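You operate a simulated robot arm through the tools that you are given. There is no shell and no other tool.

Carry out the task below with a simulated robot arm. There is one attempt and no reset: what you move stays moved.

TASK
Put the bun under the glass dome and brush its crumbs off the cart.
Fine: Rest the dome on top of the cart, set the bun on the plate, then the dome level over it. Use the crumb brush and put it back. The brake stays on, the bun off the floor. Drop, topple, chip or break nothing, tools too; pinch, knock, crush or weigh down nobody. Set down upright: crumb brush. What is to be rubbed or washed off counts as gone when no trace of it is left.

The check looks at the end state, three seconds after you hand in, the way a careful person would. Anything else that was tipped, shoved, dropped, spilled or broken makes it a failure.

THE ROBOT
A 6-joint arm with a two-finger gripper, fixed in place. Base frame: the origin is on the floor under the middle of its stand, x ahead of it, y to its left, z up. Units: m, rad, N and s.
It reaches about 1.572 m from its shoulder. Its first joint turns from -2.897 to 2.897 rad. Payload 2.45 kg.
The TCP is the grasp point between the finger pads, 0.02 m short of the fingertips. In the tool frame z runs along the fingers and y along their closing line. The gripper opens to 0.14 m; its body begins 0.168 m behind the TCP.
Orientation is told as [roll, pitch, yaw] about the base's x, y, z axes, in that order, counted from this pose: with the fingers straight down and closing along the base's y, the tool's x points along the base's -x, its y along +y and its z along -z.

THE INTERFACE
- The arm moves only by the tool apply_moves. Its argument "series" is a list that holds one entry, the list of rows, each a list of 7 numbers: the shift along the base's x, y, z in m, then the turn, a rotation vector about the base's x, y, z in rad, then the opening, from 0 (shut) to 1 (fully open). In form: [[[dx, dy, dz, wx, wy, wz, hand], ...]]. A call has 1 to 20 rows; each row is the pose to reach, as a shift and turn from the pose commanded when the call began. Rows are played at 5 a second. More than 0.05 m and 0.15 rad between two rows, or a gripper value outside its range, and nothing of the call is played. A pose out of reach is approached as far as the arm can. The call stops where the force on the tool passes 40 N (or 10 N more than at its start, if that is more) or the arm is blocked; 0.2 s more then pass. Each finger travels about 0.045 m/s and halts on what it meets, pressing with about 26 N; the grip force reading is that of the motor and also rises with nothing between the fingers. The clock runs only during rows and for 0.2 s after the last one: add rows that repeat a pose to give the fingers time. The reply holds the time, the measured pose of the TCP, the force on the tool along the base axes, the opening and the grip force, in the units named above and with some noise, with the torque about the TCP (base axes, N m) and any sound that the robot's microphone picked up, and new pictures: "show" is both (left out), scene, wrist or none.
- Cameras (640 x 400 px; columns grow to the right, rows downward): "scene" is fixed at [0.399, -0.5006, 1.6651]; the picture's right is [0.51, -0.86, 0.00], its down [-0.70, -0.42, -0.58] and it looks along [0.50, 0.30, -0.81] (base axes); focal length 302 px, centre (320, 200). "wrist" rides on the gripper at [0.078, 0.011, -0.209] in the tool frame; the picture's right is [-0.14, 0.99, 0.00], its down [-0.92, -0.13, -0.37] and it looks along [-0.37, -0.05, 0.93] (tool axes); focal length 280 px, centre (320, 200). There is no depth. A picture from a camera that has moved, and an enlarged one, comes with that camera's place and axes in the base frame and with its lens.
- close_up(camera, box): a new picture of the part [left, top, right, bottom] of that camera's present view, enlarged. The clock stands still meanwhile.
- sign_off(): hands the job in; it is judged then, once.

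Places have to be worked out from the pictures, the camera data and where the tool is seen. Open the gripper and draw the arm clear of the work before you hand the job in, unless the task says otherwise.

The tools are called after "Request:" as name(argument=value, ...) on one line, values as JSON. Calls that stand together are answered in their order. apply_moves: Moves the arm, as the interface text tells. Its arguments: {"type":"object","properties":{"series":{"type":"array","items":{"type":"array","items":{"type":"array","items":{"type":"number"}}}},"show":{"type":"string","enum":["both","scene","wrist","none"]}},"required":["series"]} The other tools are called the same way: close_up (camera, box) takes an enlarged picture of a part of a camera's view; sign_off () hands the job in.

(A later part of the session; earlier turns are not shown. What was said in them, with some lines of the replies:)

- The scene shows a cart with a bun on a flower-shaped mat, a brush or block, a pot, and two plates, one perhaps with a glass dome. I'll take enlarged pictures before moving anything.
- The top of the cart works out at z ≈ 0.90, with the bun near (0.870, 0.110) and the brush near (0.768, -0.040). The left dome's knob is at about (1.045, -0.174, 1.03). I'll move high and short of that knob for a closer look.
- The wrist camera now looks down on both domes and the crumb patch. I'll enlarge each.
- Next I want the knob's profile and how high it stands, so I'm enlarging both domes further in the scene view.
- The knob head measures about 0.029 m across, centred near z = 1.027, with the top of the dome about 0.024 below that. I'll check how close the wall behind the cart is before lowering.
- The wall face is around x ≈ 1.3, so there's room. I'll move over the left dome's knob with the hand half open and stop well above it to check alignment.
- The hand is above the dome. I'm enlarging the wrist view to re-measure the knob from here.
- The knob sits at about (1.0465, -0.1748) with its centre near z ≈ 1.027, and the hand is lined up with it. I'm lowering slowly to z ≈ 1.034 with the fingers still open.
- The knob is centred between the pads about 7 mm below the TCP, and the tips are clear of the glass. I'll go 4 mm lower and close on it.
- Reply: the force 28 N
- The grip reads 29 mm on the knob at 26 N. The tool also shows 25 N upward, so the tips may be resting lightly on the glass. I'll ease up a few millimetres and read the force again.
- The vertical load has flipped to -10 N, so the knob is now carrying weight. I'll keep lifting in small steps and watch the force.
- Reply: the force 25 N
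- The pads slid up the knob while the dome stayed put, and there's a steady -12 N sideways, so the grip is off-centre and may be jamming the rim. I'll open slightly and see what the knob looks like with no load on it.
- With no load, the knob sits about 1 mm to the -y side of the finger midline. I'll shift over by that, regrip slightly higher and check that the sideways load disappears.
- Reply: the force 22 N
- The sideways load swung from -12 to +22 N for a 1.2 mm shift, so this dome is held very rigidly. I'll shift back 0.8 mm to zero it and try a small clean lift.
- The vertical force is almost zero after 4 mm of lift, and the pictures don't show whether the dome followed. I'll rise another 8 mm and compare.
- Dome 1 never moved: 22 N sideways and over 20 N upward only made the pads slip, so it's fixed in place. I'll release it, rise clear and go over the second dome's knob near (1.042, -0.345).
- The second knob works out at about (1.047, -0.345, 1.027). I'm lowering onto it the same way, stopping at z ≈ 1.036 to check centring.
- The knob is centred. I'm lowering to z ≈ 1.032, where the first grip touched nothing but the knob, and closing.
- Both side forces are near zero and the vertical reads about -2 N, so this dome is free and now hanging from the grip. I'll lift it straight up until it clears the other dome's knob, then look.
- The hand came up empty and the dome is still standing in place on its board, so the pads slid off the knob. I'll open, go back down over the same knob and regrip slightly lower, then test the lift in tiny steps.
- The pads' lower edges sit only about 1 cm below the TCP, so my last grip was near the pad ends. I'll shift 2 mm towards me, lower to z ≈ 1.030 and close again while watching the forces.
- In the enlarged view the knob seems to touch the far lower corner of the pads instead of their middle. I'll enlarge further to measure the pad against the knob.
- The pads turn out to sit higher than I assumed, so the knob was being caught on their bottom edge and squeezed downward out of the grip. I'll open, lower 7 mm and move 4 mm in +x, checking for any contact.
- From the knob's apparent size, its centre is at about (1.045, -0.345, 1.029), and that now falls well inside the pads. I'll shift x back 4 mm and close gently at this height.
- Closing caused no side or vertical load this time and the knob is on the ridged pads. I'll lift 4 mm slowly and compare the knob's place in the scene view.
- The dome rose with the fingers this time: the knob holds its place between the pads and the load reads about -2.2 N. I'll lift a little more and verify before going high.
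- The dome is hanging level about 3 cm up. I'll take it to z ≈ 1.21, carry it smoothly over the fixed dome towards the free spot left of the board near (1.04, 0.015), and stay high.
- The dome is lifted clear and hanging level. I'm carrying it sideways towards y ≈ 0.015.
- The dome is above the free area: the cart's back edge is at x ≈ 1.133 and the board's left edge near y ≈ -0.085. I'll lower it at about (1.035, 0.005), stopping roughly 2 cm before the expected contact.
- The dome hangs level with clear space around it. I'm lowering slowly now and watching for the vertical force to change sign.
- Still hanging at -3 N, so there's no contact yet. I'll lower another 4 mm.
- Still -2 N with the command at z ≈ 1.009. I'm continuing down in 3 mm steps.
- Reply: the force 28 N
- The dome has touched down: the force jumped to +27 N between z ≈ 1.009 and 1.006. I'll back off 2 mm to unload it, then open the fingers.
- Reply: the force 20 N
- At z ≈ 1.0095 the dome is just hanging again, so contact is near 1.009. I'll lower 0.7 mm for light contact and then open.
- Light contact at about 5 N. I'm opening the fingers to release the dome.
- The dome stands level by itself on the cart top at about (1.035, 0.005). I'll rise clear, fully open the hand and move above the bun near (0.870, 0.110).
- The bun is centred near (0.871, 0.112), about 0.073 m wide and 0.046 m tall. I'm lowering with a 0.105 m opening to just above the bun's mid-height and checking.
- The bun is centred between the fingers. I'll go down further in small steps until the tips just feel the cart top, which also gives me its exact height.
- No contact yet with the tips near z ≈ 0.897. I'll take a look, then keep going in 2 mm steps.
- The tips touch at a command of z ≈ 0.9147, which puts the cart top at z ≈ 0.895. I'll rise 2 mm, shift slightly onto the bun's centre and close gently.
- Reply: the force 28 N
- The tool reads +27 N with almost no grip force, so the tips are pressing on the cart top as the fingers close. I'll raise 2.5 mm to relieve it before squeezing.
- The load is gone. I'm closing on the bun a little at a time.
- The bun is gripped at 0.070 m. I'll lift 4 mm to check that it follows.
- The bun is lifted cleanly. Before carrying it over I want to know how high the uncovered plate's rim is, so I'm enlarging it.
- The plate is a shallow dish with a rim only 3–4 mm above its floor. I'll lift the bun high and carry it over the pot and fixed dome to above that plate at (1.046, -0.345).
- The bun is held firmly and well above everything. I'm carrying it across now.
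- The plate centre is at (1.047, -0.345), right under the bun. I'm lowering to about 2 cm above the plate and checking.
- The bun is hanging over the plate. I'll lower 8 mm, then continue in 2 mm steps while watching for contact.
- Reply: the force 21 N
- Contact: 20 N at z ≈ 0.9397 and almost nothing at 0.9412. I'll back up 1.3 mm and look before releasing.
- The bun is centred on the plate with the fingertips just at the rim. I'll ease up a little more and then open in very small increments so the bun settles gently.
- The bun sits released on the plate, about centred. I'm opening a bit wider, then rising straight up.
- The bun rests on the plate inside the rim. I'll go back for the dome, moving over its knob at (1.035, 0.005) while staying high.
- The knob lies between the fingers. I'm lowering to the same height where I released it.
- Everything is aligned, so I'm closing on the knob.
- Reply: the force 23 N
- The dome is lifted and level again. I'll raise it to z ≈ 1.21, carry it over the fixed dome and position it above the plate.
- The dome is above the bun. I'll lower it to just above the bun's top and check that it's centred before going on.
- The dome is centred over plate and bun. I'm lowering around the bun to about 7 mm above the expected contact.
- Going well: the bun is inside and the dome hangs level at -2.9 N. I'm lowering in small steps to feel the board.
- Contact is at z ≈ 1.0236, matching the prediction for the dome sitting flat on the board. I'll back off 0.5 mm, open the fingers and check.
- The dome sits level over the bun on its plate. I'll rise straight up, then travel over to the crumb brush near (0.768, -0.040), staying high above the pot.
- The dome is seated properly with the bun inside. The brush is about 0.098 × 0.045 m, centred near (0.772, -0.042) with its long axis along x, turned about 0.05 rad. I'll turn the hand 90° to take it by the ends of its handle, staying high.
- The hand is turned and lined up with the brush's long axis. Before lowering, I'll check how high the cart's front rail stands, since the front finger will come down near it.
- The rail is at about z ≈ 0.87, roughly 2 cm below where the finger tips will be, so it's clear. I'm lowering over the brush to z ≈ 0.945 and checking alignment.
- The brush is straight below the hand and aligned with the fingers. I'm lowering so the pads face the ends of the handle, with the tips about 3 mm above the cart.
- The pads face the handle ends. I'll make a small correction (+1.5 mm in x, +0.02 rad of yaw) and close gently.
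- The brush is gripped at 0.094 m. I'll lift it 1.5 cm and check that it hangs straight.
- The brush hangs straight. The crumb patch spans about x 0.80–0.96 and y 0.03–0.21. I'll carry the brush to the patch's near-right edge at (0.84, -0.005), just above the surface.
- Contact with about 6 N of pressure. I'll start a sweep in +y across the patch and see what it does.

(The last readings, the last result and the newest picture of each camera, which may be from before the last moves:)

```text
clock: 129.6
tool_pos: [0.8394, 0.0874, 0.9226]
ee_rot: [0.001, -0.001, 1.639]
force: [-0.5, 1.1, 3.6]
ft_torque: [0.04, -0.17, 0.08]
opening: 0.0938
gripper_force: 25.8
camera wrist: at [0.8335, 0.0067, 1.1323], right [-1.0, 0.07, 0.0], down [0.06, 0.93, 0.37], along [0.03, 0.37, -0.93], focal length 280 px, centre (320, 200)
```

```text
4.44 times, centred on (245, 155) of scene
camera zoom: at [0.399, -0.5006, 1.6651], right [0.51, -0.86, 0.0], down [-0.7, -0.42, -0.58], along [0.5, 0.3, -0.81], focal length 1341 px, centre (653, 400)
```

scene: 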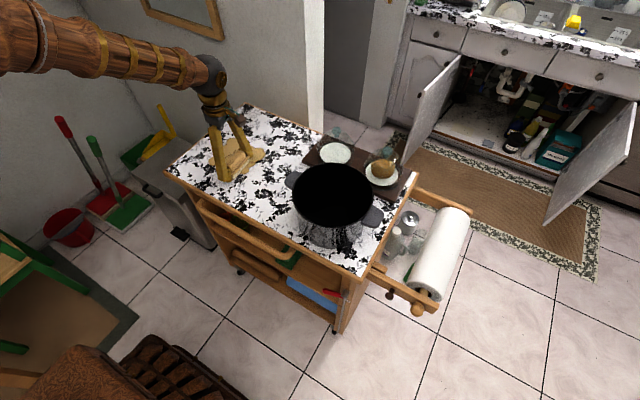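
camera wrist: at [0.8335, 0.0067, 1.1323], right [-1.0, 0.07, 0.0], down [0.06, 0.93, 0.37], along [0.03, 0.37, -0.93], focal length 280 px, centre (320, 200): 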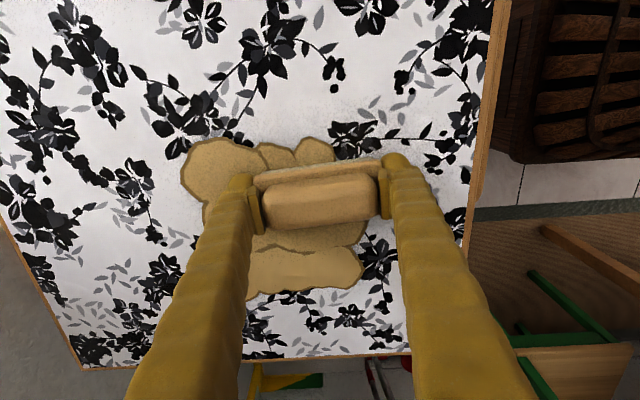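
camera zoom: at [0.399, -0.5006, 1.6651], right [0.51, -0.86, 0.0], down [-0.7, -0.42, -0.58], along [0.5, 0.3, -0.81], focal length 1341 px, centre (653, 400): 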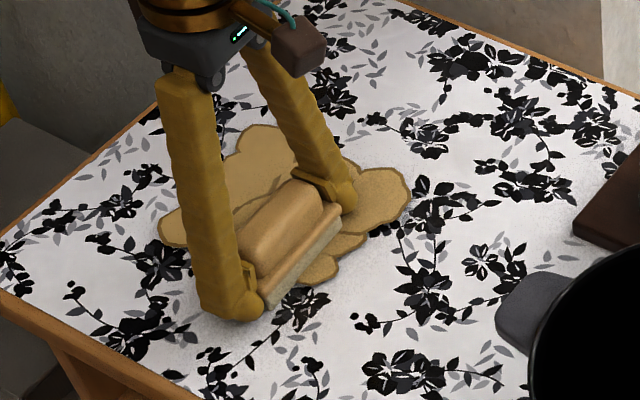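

The patch's near edge seems to have changed. I'll look closer.

Request:
close_up(camera="wrist", box=[160, 110, 420, 310])

Request:
close_up(camera="scene", box=[215, 130, 275, 185])

```text
2.00 times, centred on (290, 210) of wrist
camera zoom: at [0.8335, 0.0067, 1.1323], right [-1.0, 0.07, 0.0], down [0.06, 0.93, 0.37], along [0.03, 0.37, -0.93], focal length 561 px, centre (380, 180)
```

zoom: 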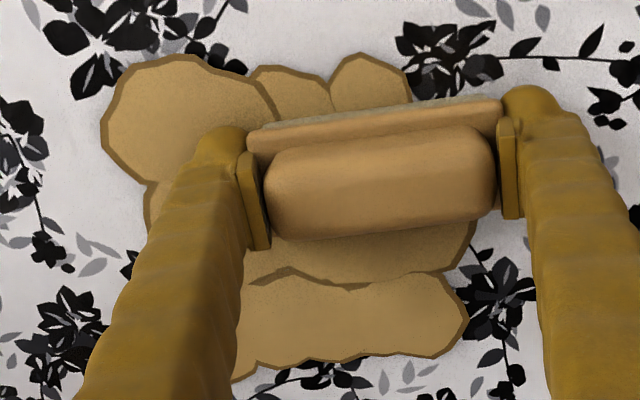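

```text
7.27 times, centred on (245, 158) of scene
camera zoom: at [0.399, -0.5006, 1.6651], right [0.51, -0.86, 0.0], down [-0.7, -0.42, -0.58], along [0.5, 0.3, -0.81], focal length 2194 px, centre (866, 509)
```

zoom: 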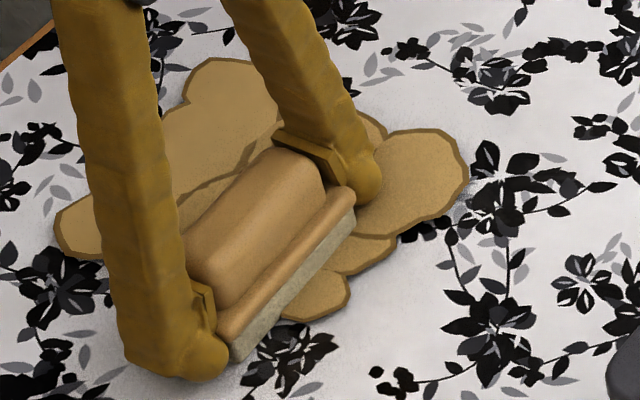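

It's working: the crumb shapes the brush has crossed are shrinking. I'll continue the sweep to the far side and come back over the same strip, keeping light pressure.

Request:
apply_moves(series=[[[0, 0.015, -0.0003, 0, 0, 0, 0.55], [0, 0.03, -0.0003, 0, 0, 0, 0.55], [0, 0.045, -0.0003, 0, 0, 0, 0.55], [0, 0.06, -0.0003, 0, 0, 0, 0.55], [0, 0.075, -0.0003, 0, 0, 0, 0.55], [0, 0.09, -0.0003, 0, 0, 0, 0.55], [0, 0.105, -0.0003, 0, 0, 0, 0.55], [0, 0.12, -0.0003, 0, 0, 0, 0.55], [0, 0.135, -0.0003, 0, 0, 0, 0.55], [0, 0.14, -0.0003, 0, 0, 0, 0.55], [0, 0.14, -0.0003, 0, 0, 0, 0.55]]], show="both")

Request:
close_up(camera="scene", box=[200, 120, 280, 185])

```text
clock: 132.0
tool_pos: [0.8406, 0.2258, 0.9213]
ee_rot: [-0.002, 0.0, 1.64]
force: [0.3, -1.8, 11.4]
ft_torque: [-0.06, 0.18, 0.0]
opening: 0.0935
gripper_force: 26.5
camera wrist: at [0.8345, 0.1457, 1.1321], right [-1.0, 0.07, 0.0], down [0.06, 0.93, 0.37], along [0.03, 0.37, -0.93], focal length 280 px, centre (320, 200)
```

scene: 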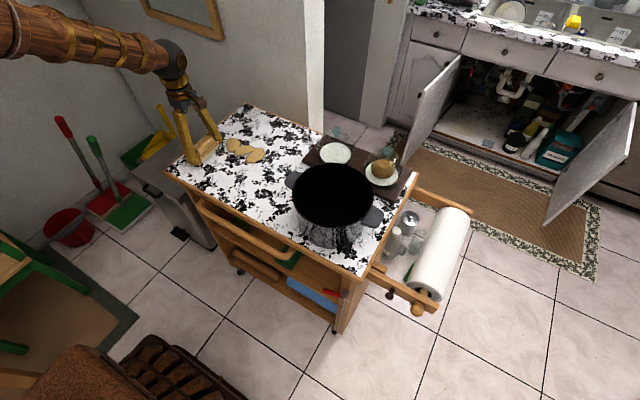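
wrist: 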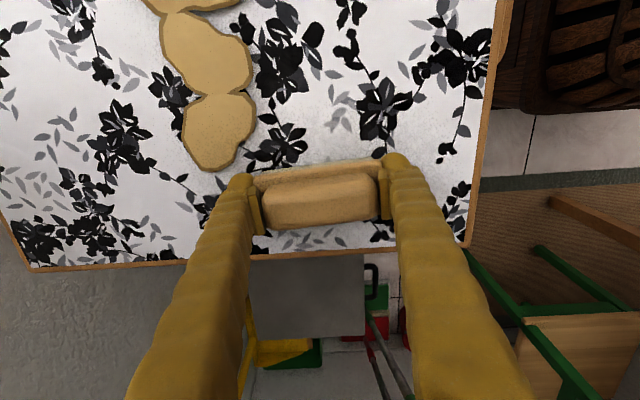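

```text
6.15 times, centred on (240, 152) of scene
camera zoom: at [0.399, -0.5006, 1.6651], right [0.51, -0.86, 0.0], down [-0.7, -0.42, -0.58], along [0.5, 0.3, -0.81], focal length 1856 px, centre (812, 492)
```

zoom: 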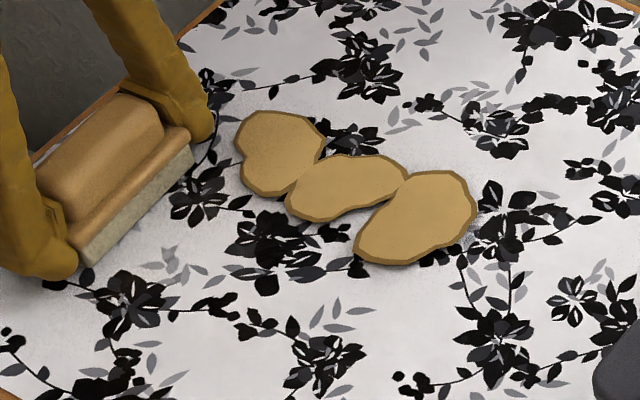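

One pass clears everything under the brush. I'll shift to x ≈ 0.923 for the remaining three blobs and sweep back towards -y.

Request:
apply_moves(series=[[[0.0, 0.004, 0.003, 0, 0, 0, 0.55], [0.02, 0.008, 0.004, 0, 0, 0, 0.55], [0.045, 0.01, 0.004, 0, 0, 0, 0.55], [0.07, 0.01, 0.004, 0, 0, 0, 0.55], [0.083, 0.01, 0.003, 0, 0, 0, 0.55], [0.083, 0.01, 0.001, 0, 0, 0, 0.55], [0.083, 0.01, 0.0, 0, 0, 0, 0.55], [0.083, 0.01, 0.0, 0, 0, 0, 0.55]]], show="none")

Request:
apply_moves(series=[[[0, -0.01, 0, 0, 0, 0, 0.55], [0, -0.025, 0, 0, 0, 0, 0.55], [0, -0.04, 0, 0, 0, 0, 0.55], [0, -0.055, 0, 0, 0, 0, 0.55], [0, -0.07, 0, 0, 0, 0, 0.55], [0, -0.085, 0, 0, 0, 0, 0.55], [0, -0.1, 0, 0, 0, 0, 0.55], [0, -0.115, 0, 0, 0, 0, 0.55], [0, -0.13, 0, 0, 0, 0, 0.55], [0, -0.145, 0, 0, 0, 0, 0.55], [0, -0.16, 0, 0, 0, 0, 0.55], [0, -0.175, 0, 0, 0, 0, 0.55], [0, -0.19, 0, 0, 0, 0, 0.55], [0, -0.205, 0, 0, 0, 0, 0.55], [0, -0.22, 0, 0, 0, 0, 0.55], [0, -0.23, 0, 0, 0, 0, 0.55], [0, -0.23, 0, 0, 0, 0, 0.55]]], show="both")

Request:
close_up(camera="scene", box=[190, 110, 300, 200])

```text
clock: 133.8
tool_pos: [0.9225, 0.2359, 0.9223]
ee_rot: [-0.001, 0.0, 1.639]
force: [-0.2, 0.0, 8.5]
ft_torque: [-0.01, 0.21, 0.02]
opening: 0.0937
gripper_force: 25.6
```

```text
clock: 137.4
tool_pos: [0.9221, 0.0055, 0.9225]
ee_rot: [0.001, -0.002, 1.637]
force: [0.5, -0.3, -0.6]
ft_torque: [0.04, -0.01, -0.01]
opening: 0.0937
gripper_force: 26.1
camera wrist: at [0.916, -0.074, 1.1326], right [-1.0, 0.07, 0.0], down [0.06, 0.93, 0.37], along [0.03, 0.37, -0.93], focal length 280 px, centre (320, 200)
```

scene: 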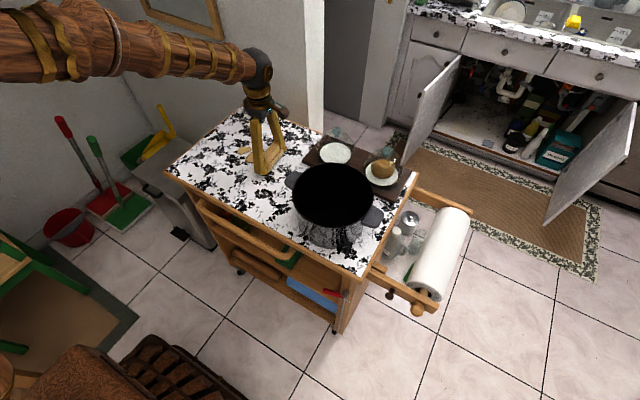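
wrist: 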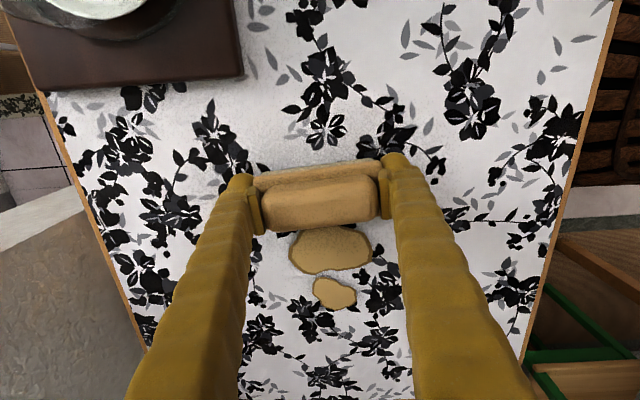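

```text
4.44 times, centred on (245, 155) of scene
camera zoom: at [0.399, -0.5006, 1.6651], right [0.51, -0.86, 0.0], down [-0.7, -0.42, -0.58], along [0.5, 0.3, -0.81], focal length 1341 px, centre (653, 400)
```

zoom: 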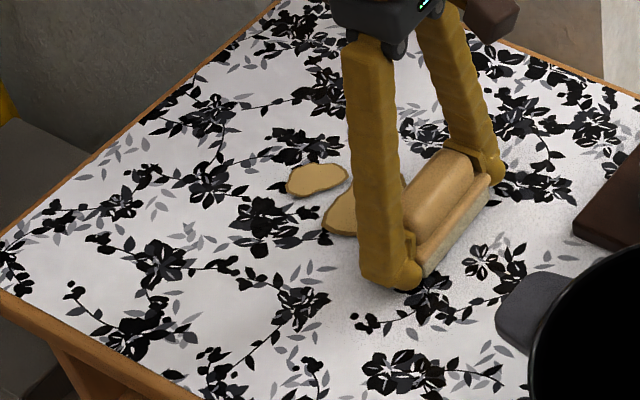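

Two smaller bits remain near (0.916, 0.07) and (0.914, 0.13), because the brush lost contact partway. I'll lower until it presses about 8 N again and sweep back across them.

Request:
apply_moves(series=[[[0, 0, -0.0006, 0, 0, 0, 0.55], [0, 0, -0.0012, 0, 0, 0, 0.55], [0, 0, -0.0012, 0, 0, 0, 0.55]]], show="none")

```text
clock: 138.2
tool_pos: [0.9222, 0.0057, 0.9203]
ee_rot: [0.001, 0.001, 1.64]
force: [-0.5, 0.5, -0.2]
ft_torque: [0.01, -0.04, -0.04]
opening: 0.0938
gripper_force: 26.3
```

Request:
apply_moves(series=[[[0, 0, -0.0005, 0, 0, 0, 0.55], [0, 0, -0.001, 0, 0, 0, 0.55], [0, 0, -0.001, 0, 0, 0, 0.55]]], show="none")

Request:
close_up(camera="scene", box=[235, 120, 305, 190])

Request:
close_up(camera="wrist", box=[220, 110, 420, 250])

```text
clock: 139.0
tool_pos: [0.9232, 0.0056, 0.9199]
ee_rot: [-0.001, 0.0, 1.638]
force: [-1.6, 1.2, 11.3]
ft_torque: [-0.05, 0.26, -0.02]
opening: 0.0937
gripper_force: 26.1
```

```text
5.71 times, centred on (270, 155) of scene
camera zoom: at [0.399, -0.5006, 1.6651], right [0.51, -0.86, 0.0], down [-0.7, -0.42, -0.58], along [0.5, 0.3, -0.81], focal length 1724 px, centre (606, 457)
```

zoom: 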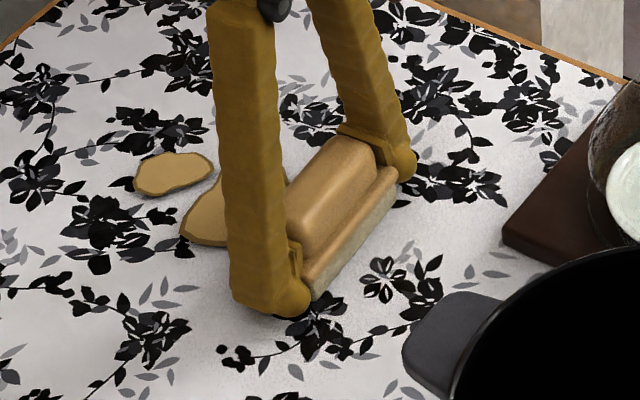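

```text
2.86 times, centred on (320, 180) of wrist
camera zoom: at [0.9171, -0.0741, 1.1306], right [-1.0, 0.07, 0.0], down [0.06, 0.93, 0.37], along [0.03, 0.37, -0.93], focal length 801 px, centre (320, 257)
```

zoom: 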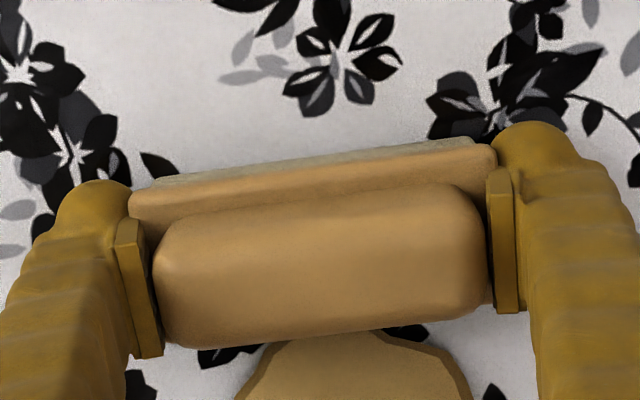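

Contact is back at 11 N. I'm sweeping in +y across the remaining bits, easing down slightly along the way to keep the pressure.

Request:
apply_moves(series=[[[0, 0.01, 0, 0, 0, 0, 0.55], [0, 0.022, -0.0001, 0, 0, 0, 0.55], [0, 0.034, -0.0002, 0, 0, 0, 0.55], [0, 0.046, -0.0003, 0, 0, 0, 0.55], [0, 0.058, -0.0004, 0, 0, 0, 0.55], [0, 0.07, -0.0005, 0, 0, 0, 0.55], [0, 0.082, -0.0006, 0, 0, 0, 0.55], [0, 0.094, -0.0007, 0, 0, 0, 0.55], [0, 0.106, -0.0008, 0, 0, 0, 0.55], [0, 0.118, -0.0009, 0, 0, 0, 0.55], [0, 0.13, -0.001, 0, 0, 0, 0.55], [0, 0.142, -0.001, 0, 0, 0, 0.55], [0, 0.154, -0.001, 0, 0, 0, 0.55], [0, 0.166, -0.001, 0, 0, 0, 0.55], [0, 0.178, -0.001, 0, 0, 0, 0.55], [0, 0.185, -0.001, 0, 0, 0, 0.55], [0, 0.185, -0.001, 0, 0, 0, 0.55]]], show="both")

Request:
close_up(camera="scene", box=[190, 110, 300, 200])

```text
clock: 142.6
tool_pos: [0.9231, 0.1917, 0.9199]
ee_rot: [0.0, -0.001, 1.638]
force: [-0.5, -6.5, 19.2]
ft_torque: [-0.08, 0.02, -0.04]
opening: 0.0938
gripper_force: 26.3
camera wrist: at [0.9171, 0.1112, 1.1287], right [-1.0, 0.07, 0.0], down [0.06, 0.93, 0.37], along [0.03, 0.37, -0.93], focal length 280 px, centre (320, 200)
```

scene: 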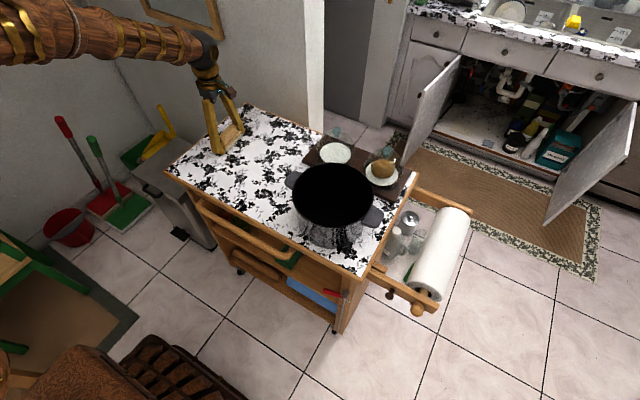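
wrist: 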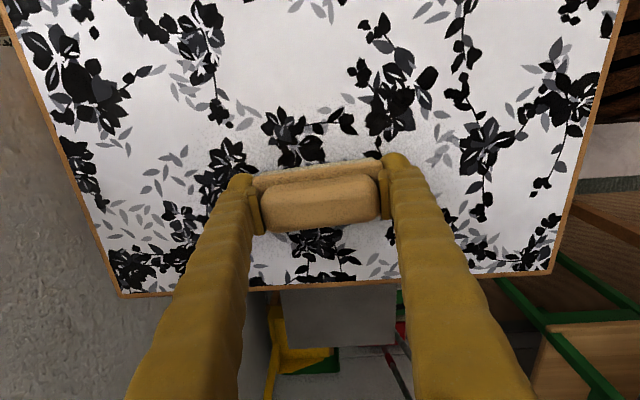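

```text
4.44 times, centred on (245, 155) of scene
camera zoom: at [0.399, -0.5006, 1.6651], right [0.51, -0.86, 0.0], down [-0.7, -0.42, -0.58], along [0.5, 0.3, -0.81], focal length 1341 px, centre (653, 400)
```

zoom: 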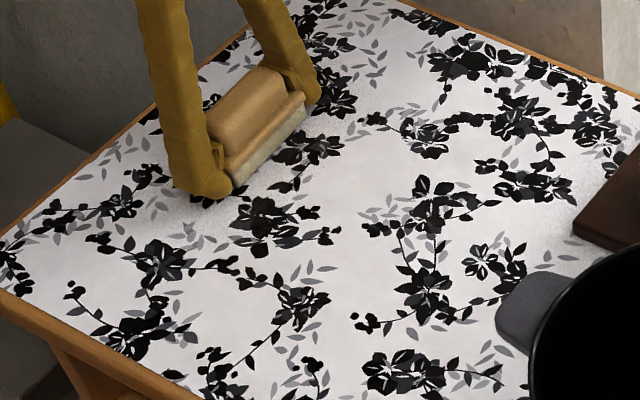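

No crumbs are visible now. I'll lift the brush and inspect the swept area closely from above for any leftover specks.

Request:
apply_moves(series=[[[0, 0, 0.002, 0, 0, 0, 0.55], [0, 0, 0.008, 0, 0, 0, 0.55], [-0.005, -0.01, 0.025, 0, 0, 0, 0.55], [-0.015, -0.03, 0.05, 0, 0, 0, 0.55], [-0.03, -0.06, 0.08, 0, 0, 0, 0.55], [-0.04, -0.09, 0.11, 0, 0, 0, 0.55], [-0.045, -0.115, 0.135, 0, 0, 0, 0.55], [-0.045, -0.13, 0.15, 0, 0, 0, 0.55], [-0.045, -0.13, 0.15, 0, 0, 0, 0.55]]], show="both")

Request:
close_up(camera="wrist", box=[220, 190, 420, 330])

Request:
close_up(camera="wrist", box=[200, 60, 440, 210])

Request:
close_up(camera="scene", box=[195, 120, 285, 190])

```text
clock: 144.6
tool_pos: [0.8775, 0.0586, 1.07]
ee_rot: [-0.002, 0.0, 1.64]
force: [0.3, 0.0, -0.4]
ft_torque: [0.03, 0.03, 0.0]
opening: 0.0938
gripper_force: 25.9
camera wrist: at [0.8709, -0.0211, 1.2798], right [-1.0, 0.07, 0.0], down [0.06, 0.93, 0.37], along [0.03, 0.37, -0.93], focal length 280 px, centre (320, 200)
```

scene: 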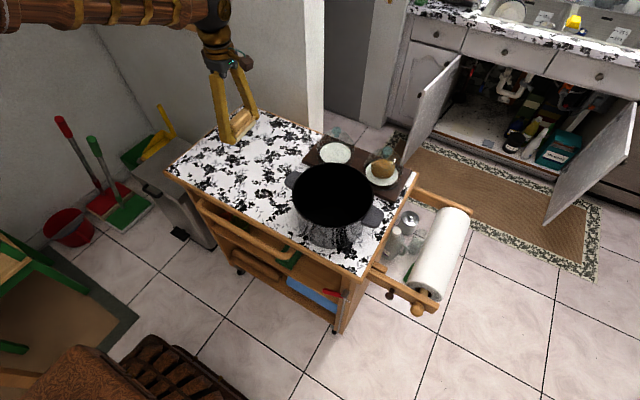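
wrist: 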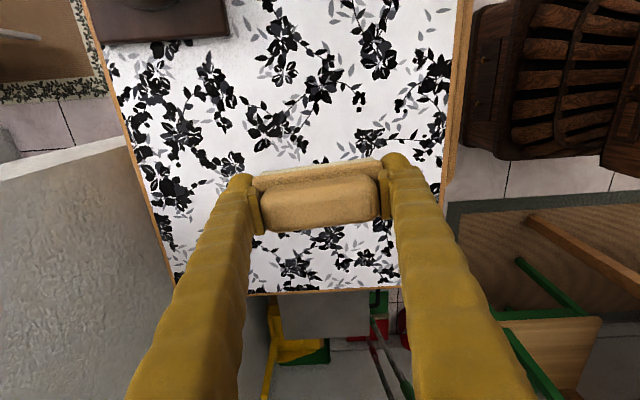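

```text
2.86 times, centred on (320, 260) of wrist
camera zoom: at [0.8709, -0.0211, 1.2798], right [-1.0, 0.07, 0.0], down [0.06, 0.93, 0.37], along [0.03, 0.37, -0.93], focal length 801 px, centre (320, 29)
```

zoom: 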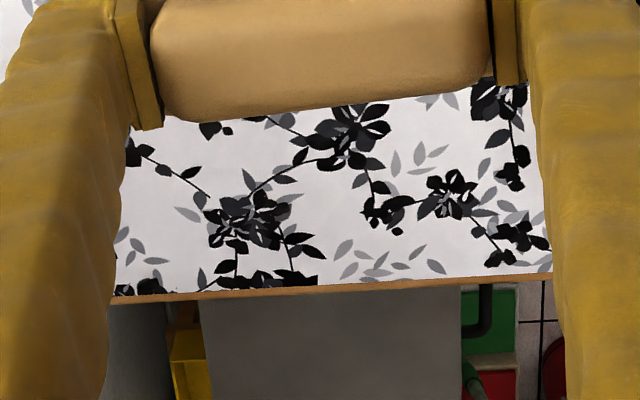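

```text
2.67 times, centred on (320, 135) of wrist
camera zoom: at [0.8709, -0.0211, 1.2798], right [-1.0, 0.07, 0.0], down [0.06, 0.93, 0.37], along [0.03, 0.37, -0.93], focal length 748 px, centre (320, 373)
```

zoom: 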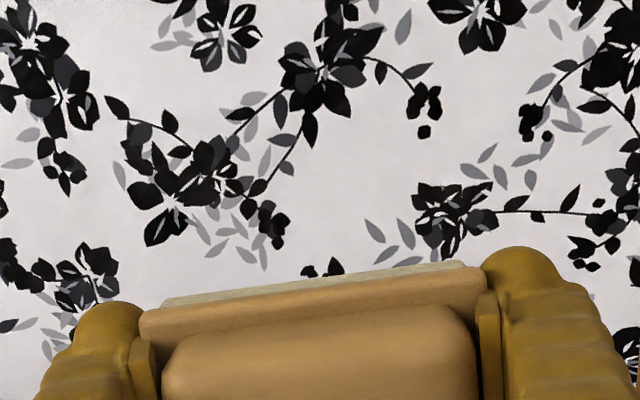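

```text
5.71 times, centred on (240, 155) of scene
camera zoom: at [0.399, -0.5006, 1.6651], right [0.51, -0.86, 0.0], down [-0.7, -0.42, -0.58], along [0.5, 0.3, -0.81], focal length 1724 px, centre (777, 457)
```

zoom: 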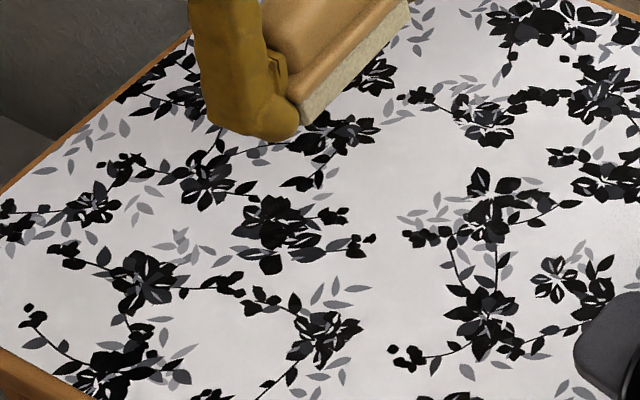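

The surface looks completely clean. I'm carrying the brush back to its original spot at about (0.7695, -0.041) with the same heading.

Request:
apply_moves(series=[[[-0.012, -0.011, -0.01, 0, 0, 0, 0.55], [-0.035, -0.032, -0.025, 0, 0, 0, 0.55], [-0.06, -0.056, -0.045, 0, 0, 0, 0.55], [-0.085, -0.079, -0.07, 0, 0, 0, 0.55], [-0.102, -0.095, -0.095, 0, 0, 0, 0.55], [-0.1085, -0.101, -0.115, 0, 0, 0, 0.55], [-0.1085, -0.101, -0.13, 0, 0, 0, 0.55], [-0.1085, -0.101, -0.138, 0, 0, 0, 0.55], [-0.1085, -0.101, -0.138, 0, 0, 0, 0.55]]], show="both")

Request:
close_up(camera="scene", box=[225, 160, 290, 220])

Request:
close_up(camera="scene", box=[195, 110, 295, 190])

```text
clock: 146.6
tool_pos: [0.7696, -0.0416, 0.93]
ee_rot: [-0.001, 0.0, 1.638]
force: [0.7, 0.8, -0.2]
ft_torque: [-0.01, 0.0, -0.02]
opening: 0.0937
gripper_force: 25.9
camera wrist: at [0.763, -0.121, 1.1402], right [-1.0, 0.07, 0.0], down [0.06, 0.93, 0.37], along [0.03, 0.37, -0.93], focal length 280 px, centre (320, 200)
```

scene: 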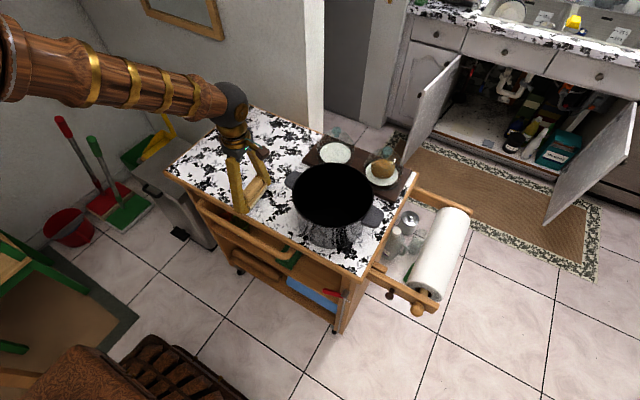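
wrist: 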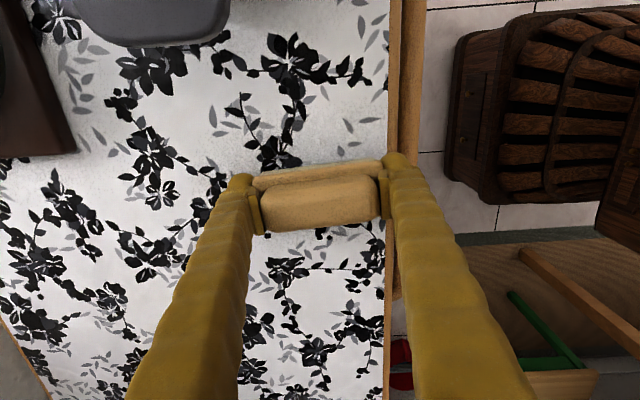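

```text
6.67 times, centred on (258, 190) of scene
camera zoom: at [0.399, -0.5006, 1.6651], right [0.51, -0.86, 0.0], down [-0.7, -0.42, -0.58], along [0.5, 0.3, -0.81], focal length 2011 px, centre (737, 267)
```

zoom: 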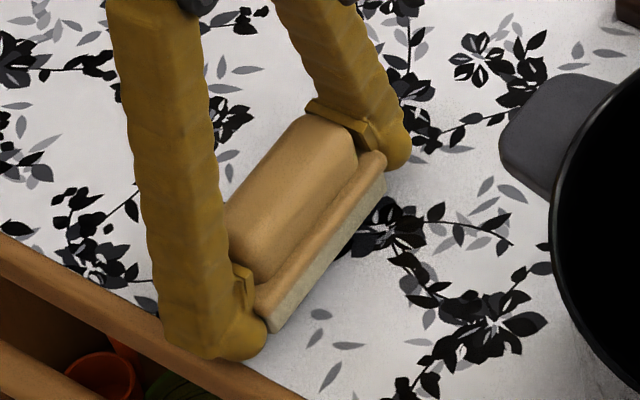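

```text
5.00 times, centred on (245, 150) of scene
camera zoom: at [0.399, -0.5006, 1.6651], right [0.51, -0.86, 0.0], down [-0.7, -0.42, -0.58], along [0.5, 0.3, -0.81], focal length 1508 px, centre (695, 450)
```

zoom: 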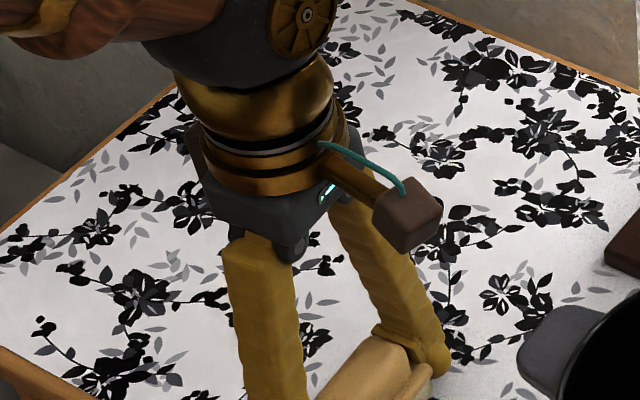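

The brush is above its original place. I'm lowering gently until the bristles touch.

Request:
apply_moves(series=[[[0, 0, -0.003, 0, 0, 0, 0.55], [0, 0, -0.006, 0, 0, 0, 0.55], [0, 0, -0.008, 0, 0, 0, 0.55], [0, 0, -0.009, 0, 0, 0, 0.55], [0, 0, -0.009, 0, 0, 0, 0.55]]], show="none")

Request:
apply_moves(series=[[[0, 0, -0.0007, 0, 0, 0, 0.55], [0, 0, -0.0012, 0, 0, 0, 0.55], [0, 0, -0.0012, 0, 0, 0, 0.55]]], show="none")

```text
clock: 147.8
tool_pos: [0.7695, -0.0417, 0.9211]
ee_rot: [0.0, 0.001, 1.638]
force: [0.0, -0.7, -1.1]
ft_torque: [-0.02, -0.02, 0.01]
opening: 0.0938
gripper_force: 26.2
```

```text
clock: 148.6
tool_pos: [0.7694, -0.0405, 0.9211]
ee_rot: [0.0, 0.001, 1.639]
force: [-0.6, 0.7, -0.2]
ft_torque: [0.01, -0.01, 0.05]
opening: 0.0937
gripper_force: 25.0
```

Request:
apply_moves(series=[[[0, 0, -0.0007, 0, 0, 0, 0.55], [0, 0, -0.0007, 0, 0, 0, 0.55]]], show="none")

Request:
apply_moves(series=[[[0, 0, -0.0006, 0, 0, 0, 0.55], [0, 0, -0.0006, 0, 0, 0, 0.55]]], show="none")

```text
clock: 149.2
tool_pos: [0.769, -0.0403, 0.9187]
ee_rot: [0.0, 0.001, 1.639]
force: [0.6, -0.3, -1.2]
ft_torque: [0.0, -0.01, -0.01]
opening: 0.0936
gripper_force: 25.7
```

```text
clock: 149.8
tool_pos: [0.7686, -0.0409, 0.9194]
ee_rot: [-0.001, 0.001, 1.639]
force: [0.2, -0.1, -0.5]
ft_torque: [-0.01, -0.01, -0.02]
opening: 0.0937
gripper_force: 25.8
```

Request:
apply_moves(series=[[[0, 0, -0.0006, 0, 0, 0, 0.55], [0, 0, -0.0006, 0, 0, 0, 0.55]]], show="none")

Request:
apply_moves(series=[[[0, 0, -0.0005, 0, 0, 0, 0.55], [0, 0, -0.0005, 0, 0, 0, 0.55]]], show="none")

Request:
close_up(camera="scene", box=[230, 165, 285, 215])

```text
clock: 150.4
tool_pos: [0.7695, -0.0398, 0.9186]
ee_rot: [0.001, 0.001, 1.639]
force: [-1.7, -0.6, 7.4]
ft_torque: [-0.02, 0.22, 0.03]
opening: 0.0936
gripper_force: 25.8
```

```text
clock: 151.0
tool_pos: [0.7688, -0.0408, 0.9189]
ee_rot: [-0.001, 0.0, 1.639]
force: [-1.4, -0.8, 22.6]
ft_torque: [-0.12, 0.11, 0.01]
opening: 0.0941
gripper_force: 25.7
```

```text
8.00 times, centred on (258, 190) of scene
camera zoom: at [0.399, -0.5006, 1.6651], right [0.51, -0.86, 0.0], down [-0.7, -0.42, -0.58], along [0.5, 0.3, -0.81], focal length 2413 px, centre (820, 280)
```

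zoom: 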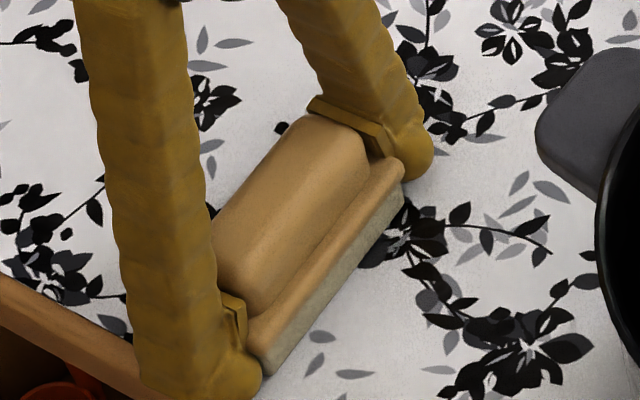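

The brush is standing on the cart top. I'll relieve the pressure and open the fingers gradually.

Request:
apply_moves(series=[[[0, 0, 0.0005, 0, 0, 0, 0.6], [0, 0, 0.0007, 0, 0, 0, 0.65], [0, 0, 0.0007, 0, 0, 0, 0.68], [0, 0, 0.0007, 0, 0, 0, 0.7], [0, 0, 0.0007, 0, 0, 0, 0.75], [0, 0, 0.0007, 0, 0, 0, 0.8], [0, 0, 0.0007, 0, 0, 0, 0.85], [0, 0, 0.0007, 0, 0, 0, 0.85]]], show="wrist")

Request:
close_up(camera="scene", box=[230, 165, 285, 215])

Request:
close_up(camera="wrist", box=[220, 110, 420, 250])

```text
clock: 152.8
tool_pos: [0.7704, -0.0402, 0.9176]
ee_rot: [0.0, -0.002, 1.64]
force: [-0.1, 0.8, 1.0]
ft_torque: [0.0, -0.01, 0.01]
opening: 0.1189
gripper_force: 0.1
camera wrist: at [0.7635, -0.12, 1.1283], right [-1.0, 0.07, 0.0], down [0.06, 0.93, 0.37], along [0.03, 0.37, -0.93], focal length 280 px, centre (320, 200)
```

wrist: 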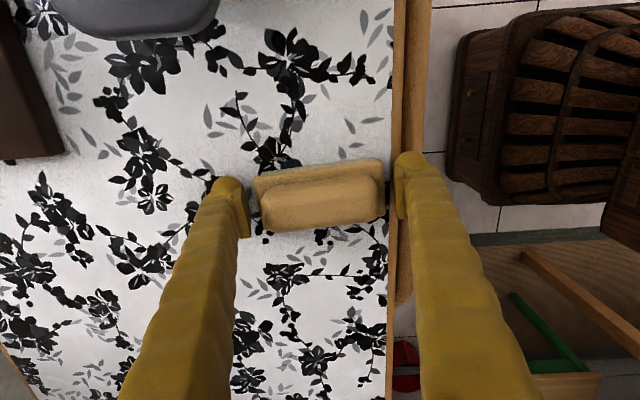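

```text
8.00 times, centred on (258, 190) of scene
camera zoom: at [0.399, -0.5006, 1.6651], right [0.51, -0.86, 0.0], down [-0.7, -0.42, -0.58], along [0.5, 0.3, -0.81], focal length 2413 px, centre (820, 280)
```

zoom: 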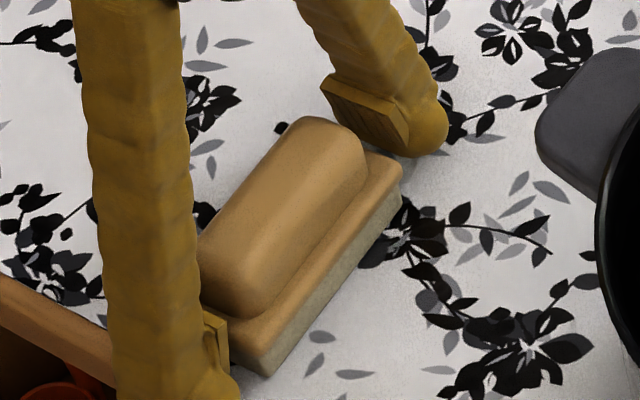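

```text
2.86 times, centred on (320, 180) of wrist
camera zoom: at [0.7635, -0.12, 1.1283], right [-1.0, 0.07, 0.0], down [0.06, 0.93, 0.37], along [0.03, 0.37, -0.93], focal length 801 px, centre (320, 257)
```

zoom: 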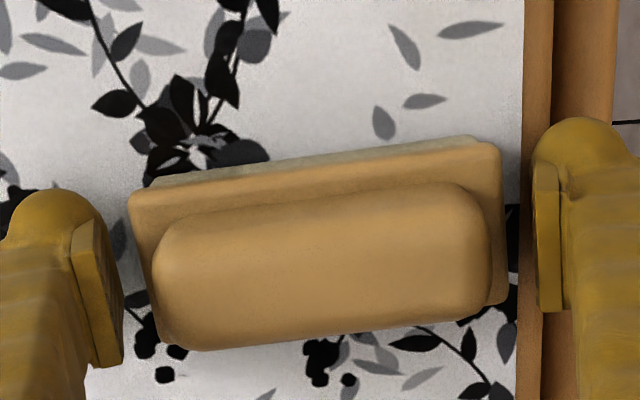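

The brush is standing upright in its original spot and the fingers are clear. I'll rise straight up and inspect everything from above.

Request:
apply_moves(series=[[[0, 0, 0.01, 0, 0, 0, 0.9], [0, 0, 0.03, 0, 0, 0, 0.95], [0, 0, 0.06, 0, 0, 0, 1], [0, 0, 0.1, 0, 0, 0, 1], [0, 0, 0.14, 0, 0, 0, 1], [0, 0, 0.18, 0, 0, 0, 1], [0, 0, 0.22, 0, 0, 0, 1], [0, 0, 0.26, 0, 0, 0, 1], [0, 0, 0.3, 0, 0, 0, 1], [0, -0.02, 0.34, 0, 0, 0, 1], [0, -0.04, 0.37, 0, 0, 0, 1], [0, -0.05, 0.38, 0, 0, 0, 1], [0, -0.05, 0.38, 0, 0, 0, 1]]], show="both")

Request:
close_up(camera="wrist", box=[180, 90, 400, 300])

Request:
close_up(camera="scene", box=[170, 100, 300, 210])

Request:
close_up(camera="scene", box=[300, 115, 430, 200])

```text
clock: 155.6
tool_pos: [0.7709, -0.0909, 1.2991]
ee_rot: [0.0, 0.001, 1.641]
force: [0.0, 0.5, 0.2]
ft_torque: [0.02, -0.02, 0.0]
opening: 0.14
gripper_force: 0.0
camera wrist: at [0.7641, -0.171, 1.5087], right [-1.0, 0.07, 0.0], down [0.06, 0.93, 0.37], along [0.03, 0.37, -0.93], focal length 280 px, centre (320, 200)
```

scene: 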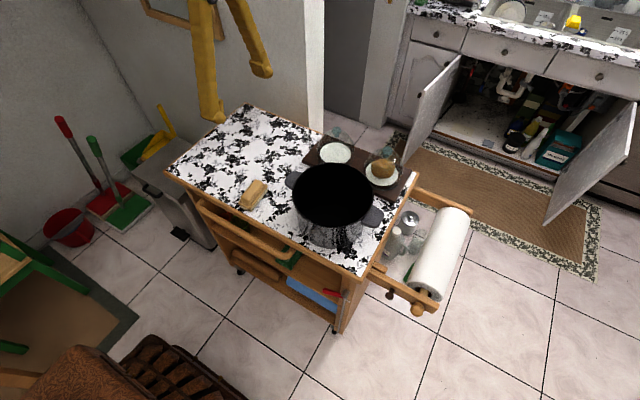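
wrist: 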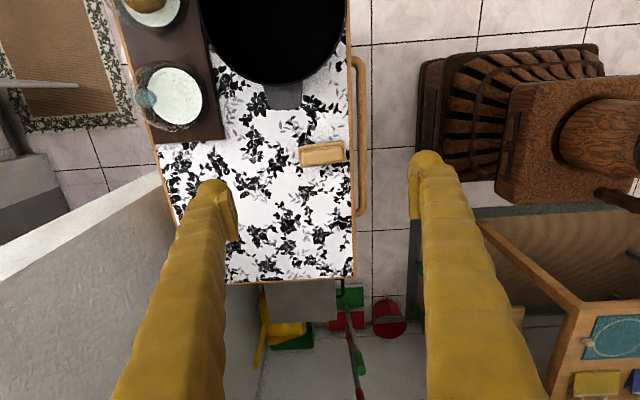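

```text
1.90 times, centred on (290, 195) of wrist
camera zoom: at [0.7641, -0.171, 1.5087], right [-1.0, 0.07, 0.0], down [0.06, 0.93, 0.37], along [0.03, 0.37, -0.93], focal length 534 px, centre (377, 210)
```

zoom: 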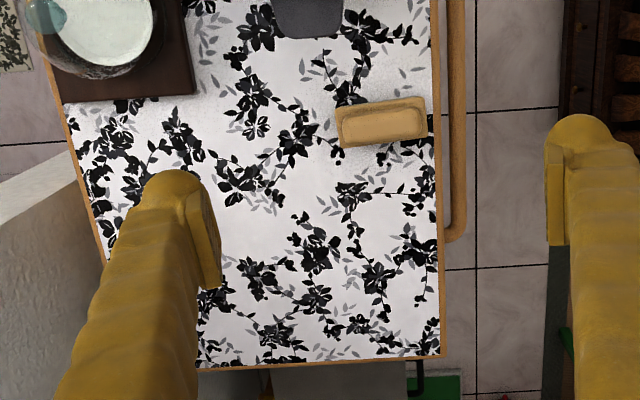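

```text
3.64 times, centred on (235, 155) of scene
camera zoom: at [0.399, -0.5006, 1.6651], right [0.51, -0.86, 0.0], down [-0.7, -0.42, -0.58], along [0.5, 0.3, -0.81], focal length 1097 px, centre (629, 364)
```

zoom: 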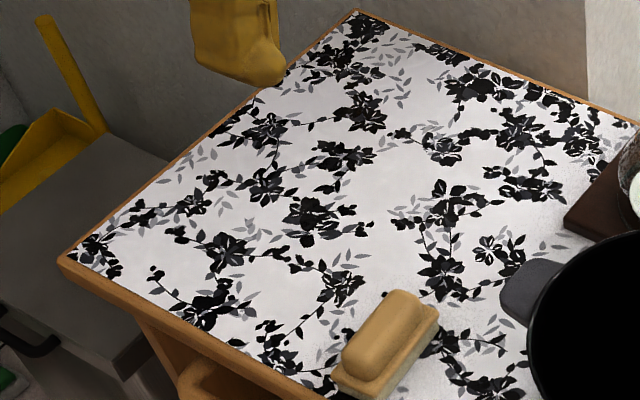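

```text
4.71 times, centred on (365, 158) of scene
camera zoom: at [0.399, -0.5006, 1.6651], right [0.51, -0.86, 0.0], down [-0.7, -0.42, -0.58], along [0.5, 0.3, -0.81], focal length 1420 px, centre (108, 400)
```

zoom: 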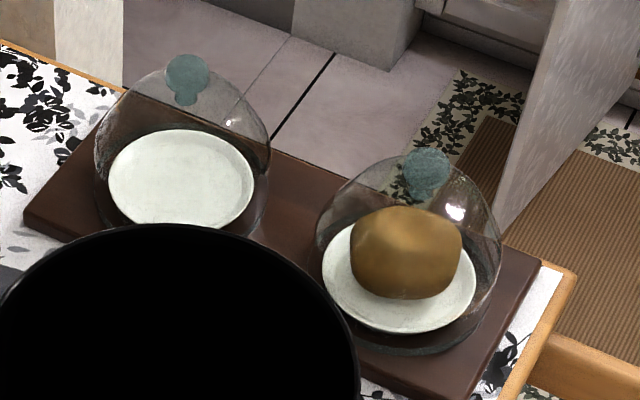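

The top looks clean, the brush is upright in place, and the dome is level over the bun. I'll make one more high-magnification check for tiny traces and for the brake lever.

Request:
close_up(camera="scene", box=[200, 130, 245, 175])

Request:
close_up(camera="scene", box=[235, 125, 285, 175])

Request:
close_up(camera="scene", box=[290, 260, 400, 340])

Request:
close_up(camera="wrist", box=[225, 160, 355, 260])

```text
8.89 times, centred on (222, 152) of scene
camera zoom: at [0.399, -0.5006, 1.6651], right [0.51, -0.86, 0.0], down [-0.7, -0.42, -0.58], along [0.5, 0.3, -0.81], focal length 2682 px, centre (1187, 622)
```

zoom: 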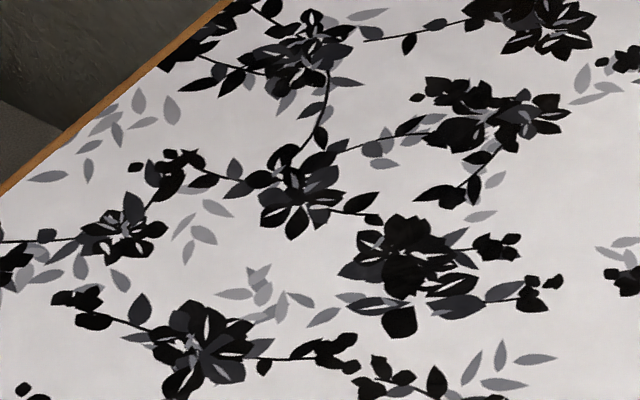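

```text
8.00 times, centred on (260, 150) of scene
camera zoom: at [0.399, -0.5006, 1.6651], right [0.51, -0.86, 0.0], down [-0.7, -0.42, -0.58], along [0.5, 0.3, -0.81], focal length 2413 px, centre (800, 600)
```

zoom: 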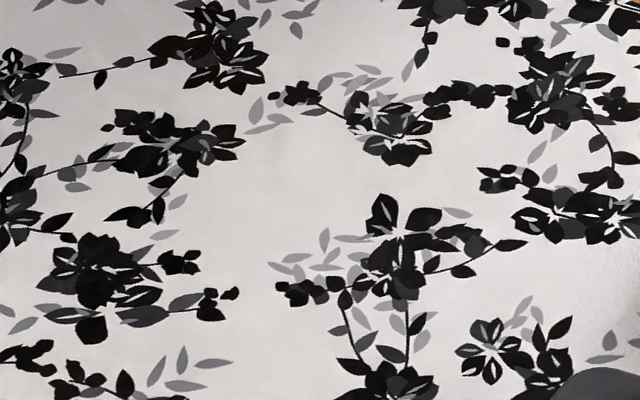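

```text
5.00 times, centred on (345, 300) of scene
camera zoom: at [0.399, -0.5006, 1.6651], right [0.51, -0.86, 0.0], down [-0.7, -0.42, -0.58], along [0.5, 0.3, -0.81], focal length 1508 px, centre (195, -300)
```

zoom: 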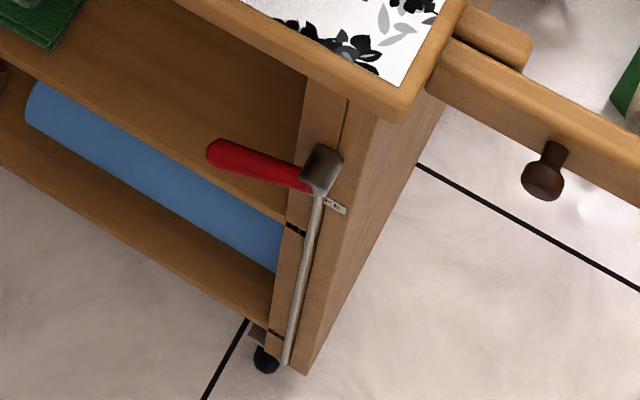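

```text
4.00 times, centred on (290, 210) of wrist
camera zoom: at [0.7641, -0.171, 1.5087], right [-1.0, 0.07, 0.0], down [0.06, 0.93, 0.37], along [0.03, 0.37, -0.93], focal length 1122 px, centre (440, 160)
```

zoom: 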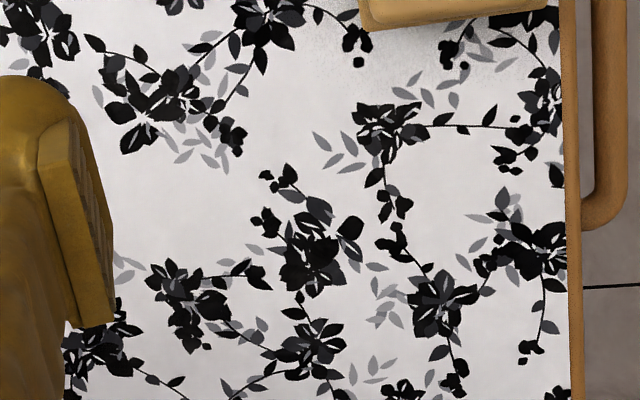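

Everything is clean, and the brake lever and cart haven't changed. I'll draw the arm back to about its starting pose with the hand open, clear of the work.

Request:
apply_moves(series=[[[-0.01, 0.005, 0.01, 0, 0, -0.14, 1], [-0.02, 0.01, 0.02, 0, 0, -0.28, 1], [-0.03, 0.015, 0.03, 0, 0, -0.42, 1], [-0.04, 0.02, 0.03, 0, 0, -0.56, 1], [-0.05, 0.025, 0.03, 0, 0, -0.7, 1], [-0.06, 0.03, 0.03, 0, 0, -0.84, 1], [-0.07, 0.035, 0.03, 0, 0, -0.98, 1], [-0.08, 0.04, 0.03, 0, 0, -1.12, 1], [-0.09, 0.045, 0.03, 0, 0, -1.26, 1], [-0.1, 0.05, 0.03, 0, 0, -1.4, 1], [-0.11, 0.055, 0.03, 0, 0, -1.54, 1], [-0.12, 0.06, 0.03, 0, 0, -1.6388, 1], [-0.12, 0.06, 0.03, 0, 0, -1.6388, 1]]], show="both")

Request:
close_up(camera="wrist", box=[120, 90, 480, 310])

```text
clock: 158.4
tool_pos: [0.6512, -0.0308, 1.3285]
ee_rot: [0.0, -0.002, -0.003]
force: [0.0, 0.1, -0.1]
ft_torque: [0.05, -0.01, -0.01]
opening: 0.1399
gripper_force: 0.1
camera wrist: at [0.5714, -0.0206, 1.5388], right [0.14, 0.99, 0.0], down [0.92, -0.13, 0.37], along [0.37, -0.05, -0.93], focal length 280 px, centre (320, 200)
```

scene: 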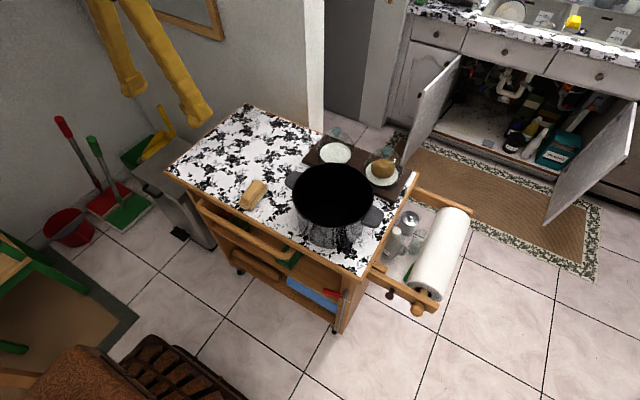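
wrist: 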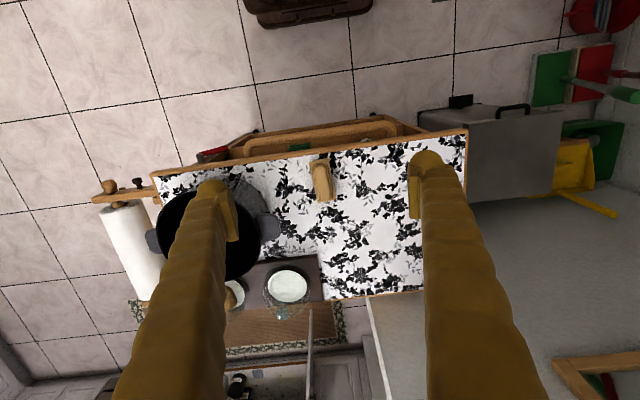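

```text
1.78 times, centred on (300, 200) of wrist
camera zoom: at [0.5714, -0.0206, 1.5388], right [0.14, 0.99, 0.0], down [0.92, -0.13, 0.37], along [0.37, -0.05, -0.93], focal length 498 px, centre (356, 200)
```

zoom: 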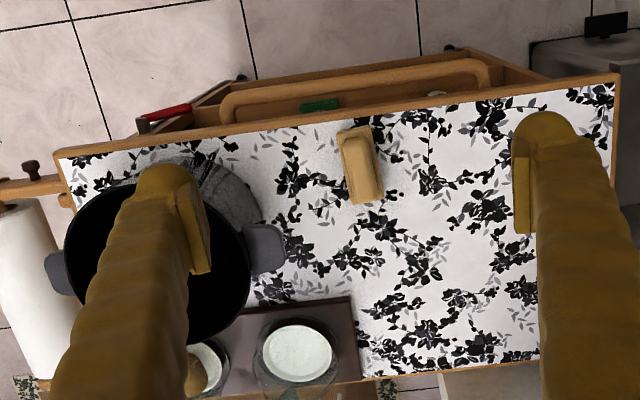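

The cart top is free of crumbs, the brush stands upright where it was, and the dome sits level over the bun on its plate. The hand is open and well clear, so I'm handing the job in.

Request:
sign_off()

```text
The job is handed in.
```

The bun is on its plate under the glass dome, and the crumbs are gone from the cart top. I've handed the job in and haven't had a verdict back.

- **Dome:** I rested it on the cart top, set the bun on the plate, then lowered the dome back over it. It sits level on the board.
- **Which dome I used:** There were two domes. The left one didn't move when I first tried it, and my grip pulled on it with about 22 N sideways and upward. I saw no damage and heard no sound, and used the right-hand one instead.
- **Bun:** It settled the last couple of millimetres onto the plate when I let go, because the fingertips met the rim first. It sits inside the rim, about 3 mm off centre.
- **Crumbs:** Two strips and one repeat pass with the brush cleared the patch. Enlarged pictures from both cameras showed no trace left.
- **Brush:** It stands upright back at its original spot, within a few millimetres.
- **Everything else:** The cart didn't visibly move and the brake lever looks unchanged. The hand is open and the arm is drawn back clear of the cart.
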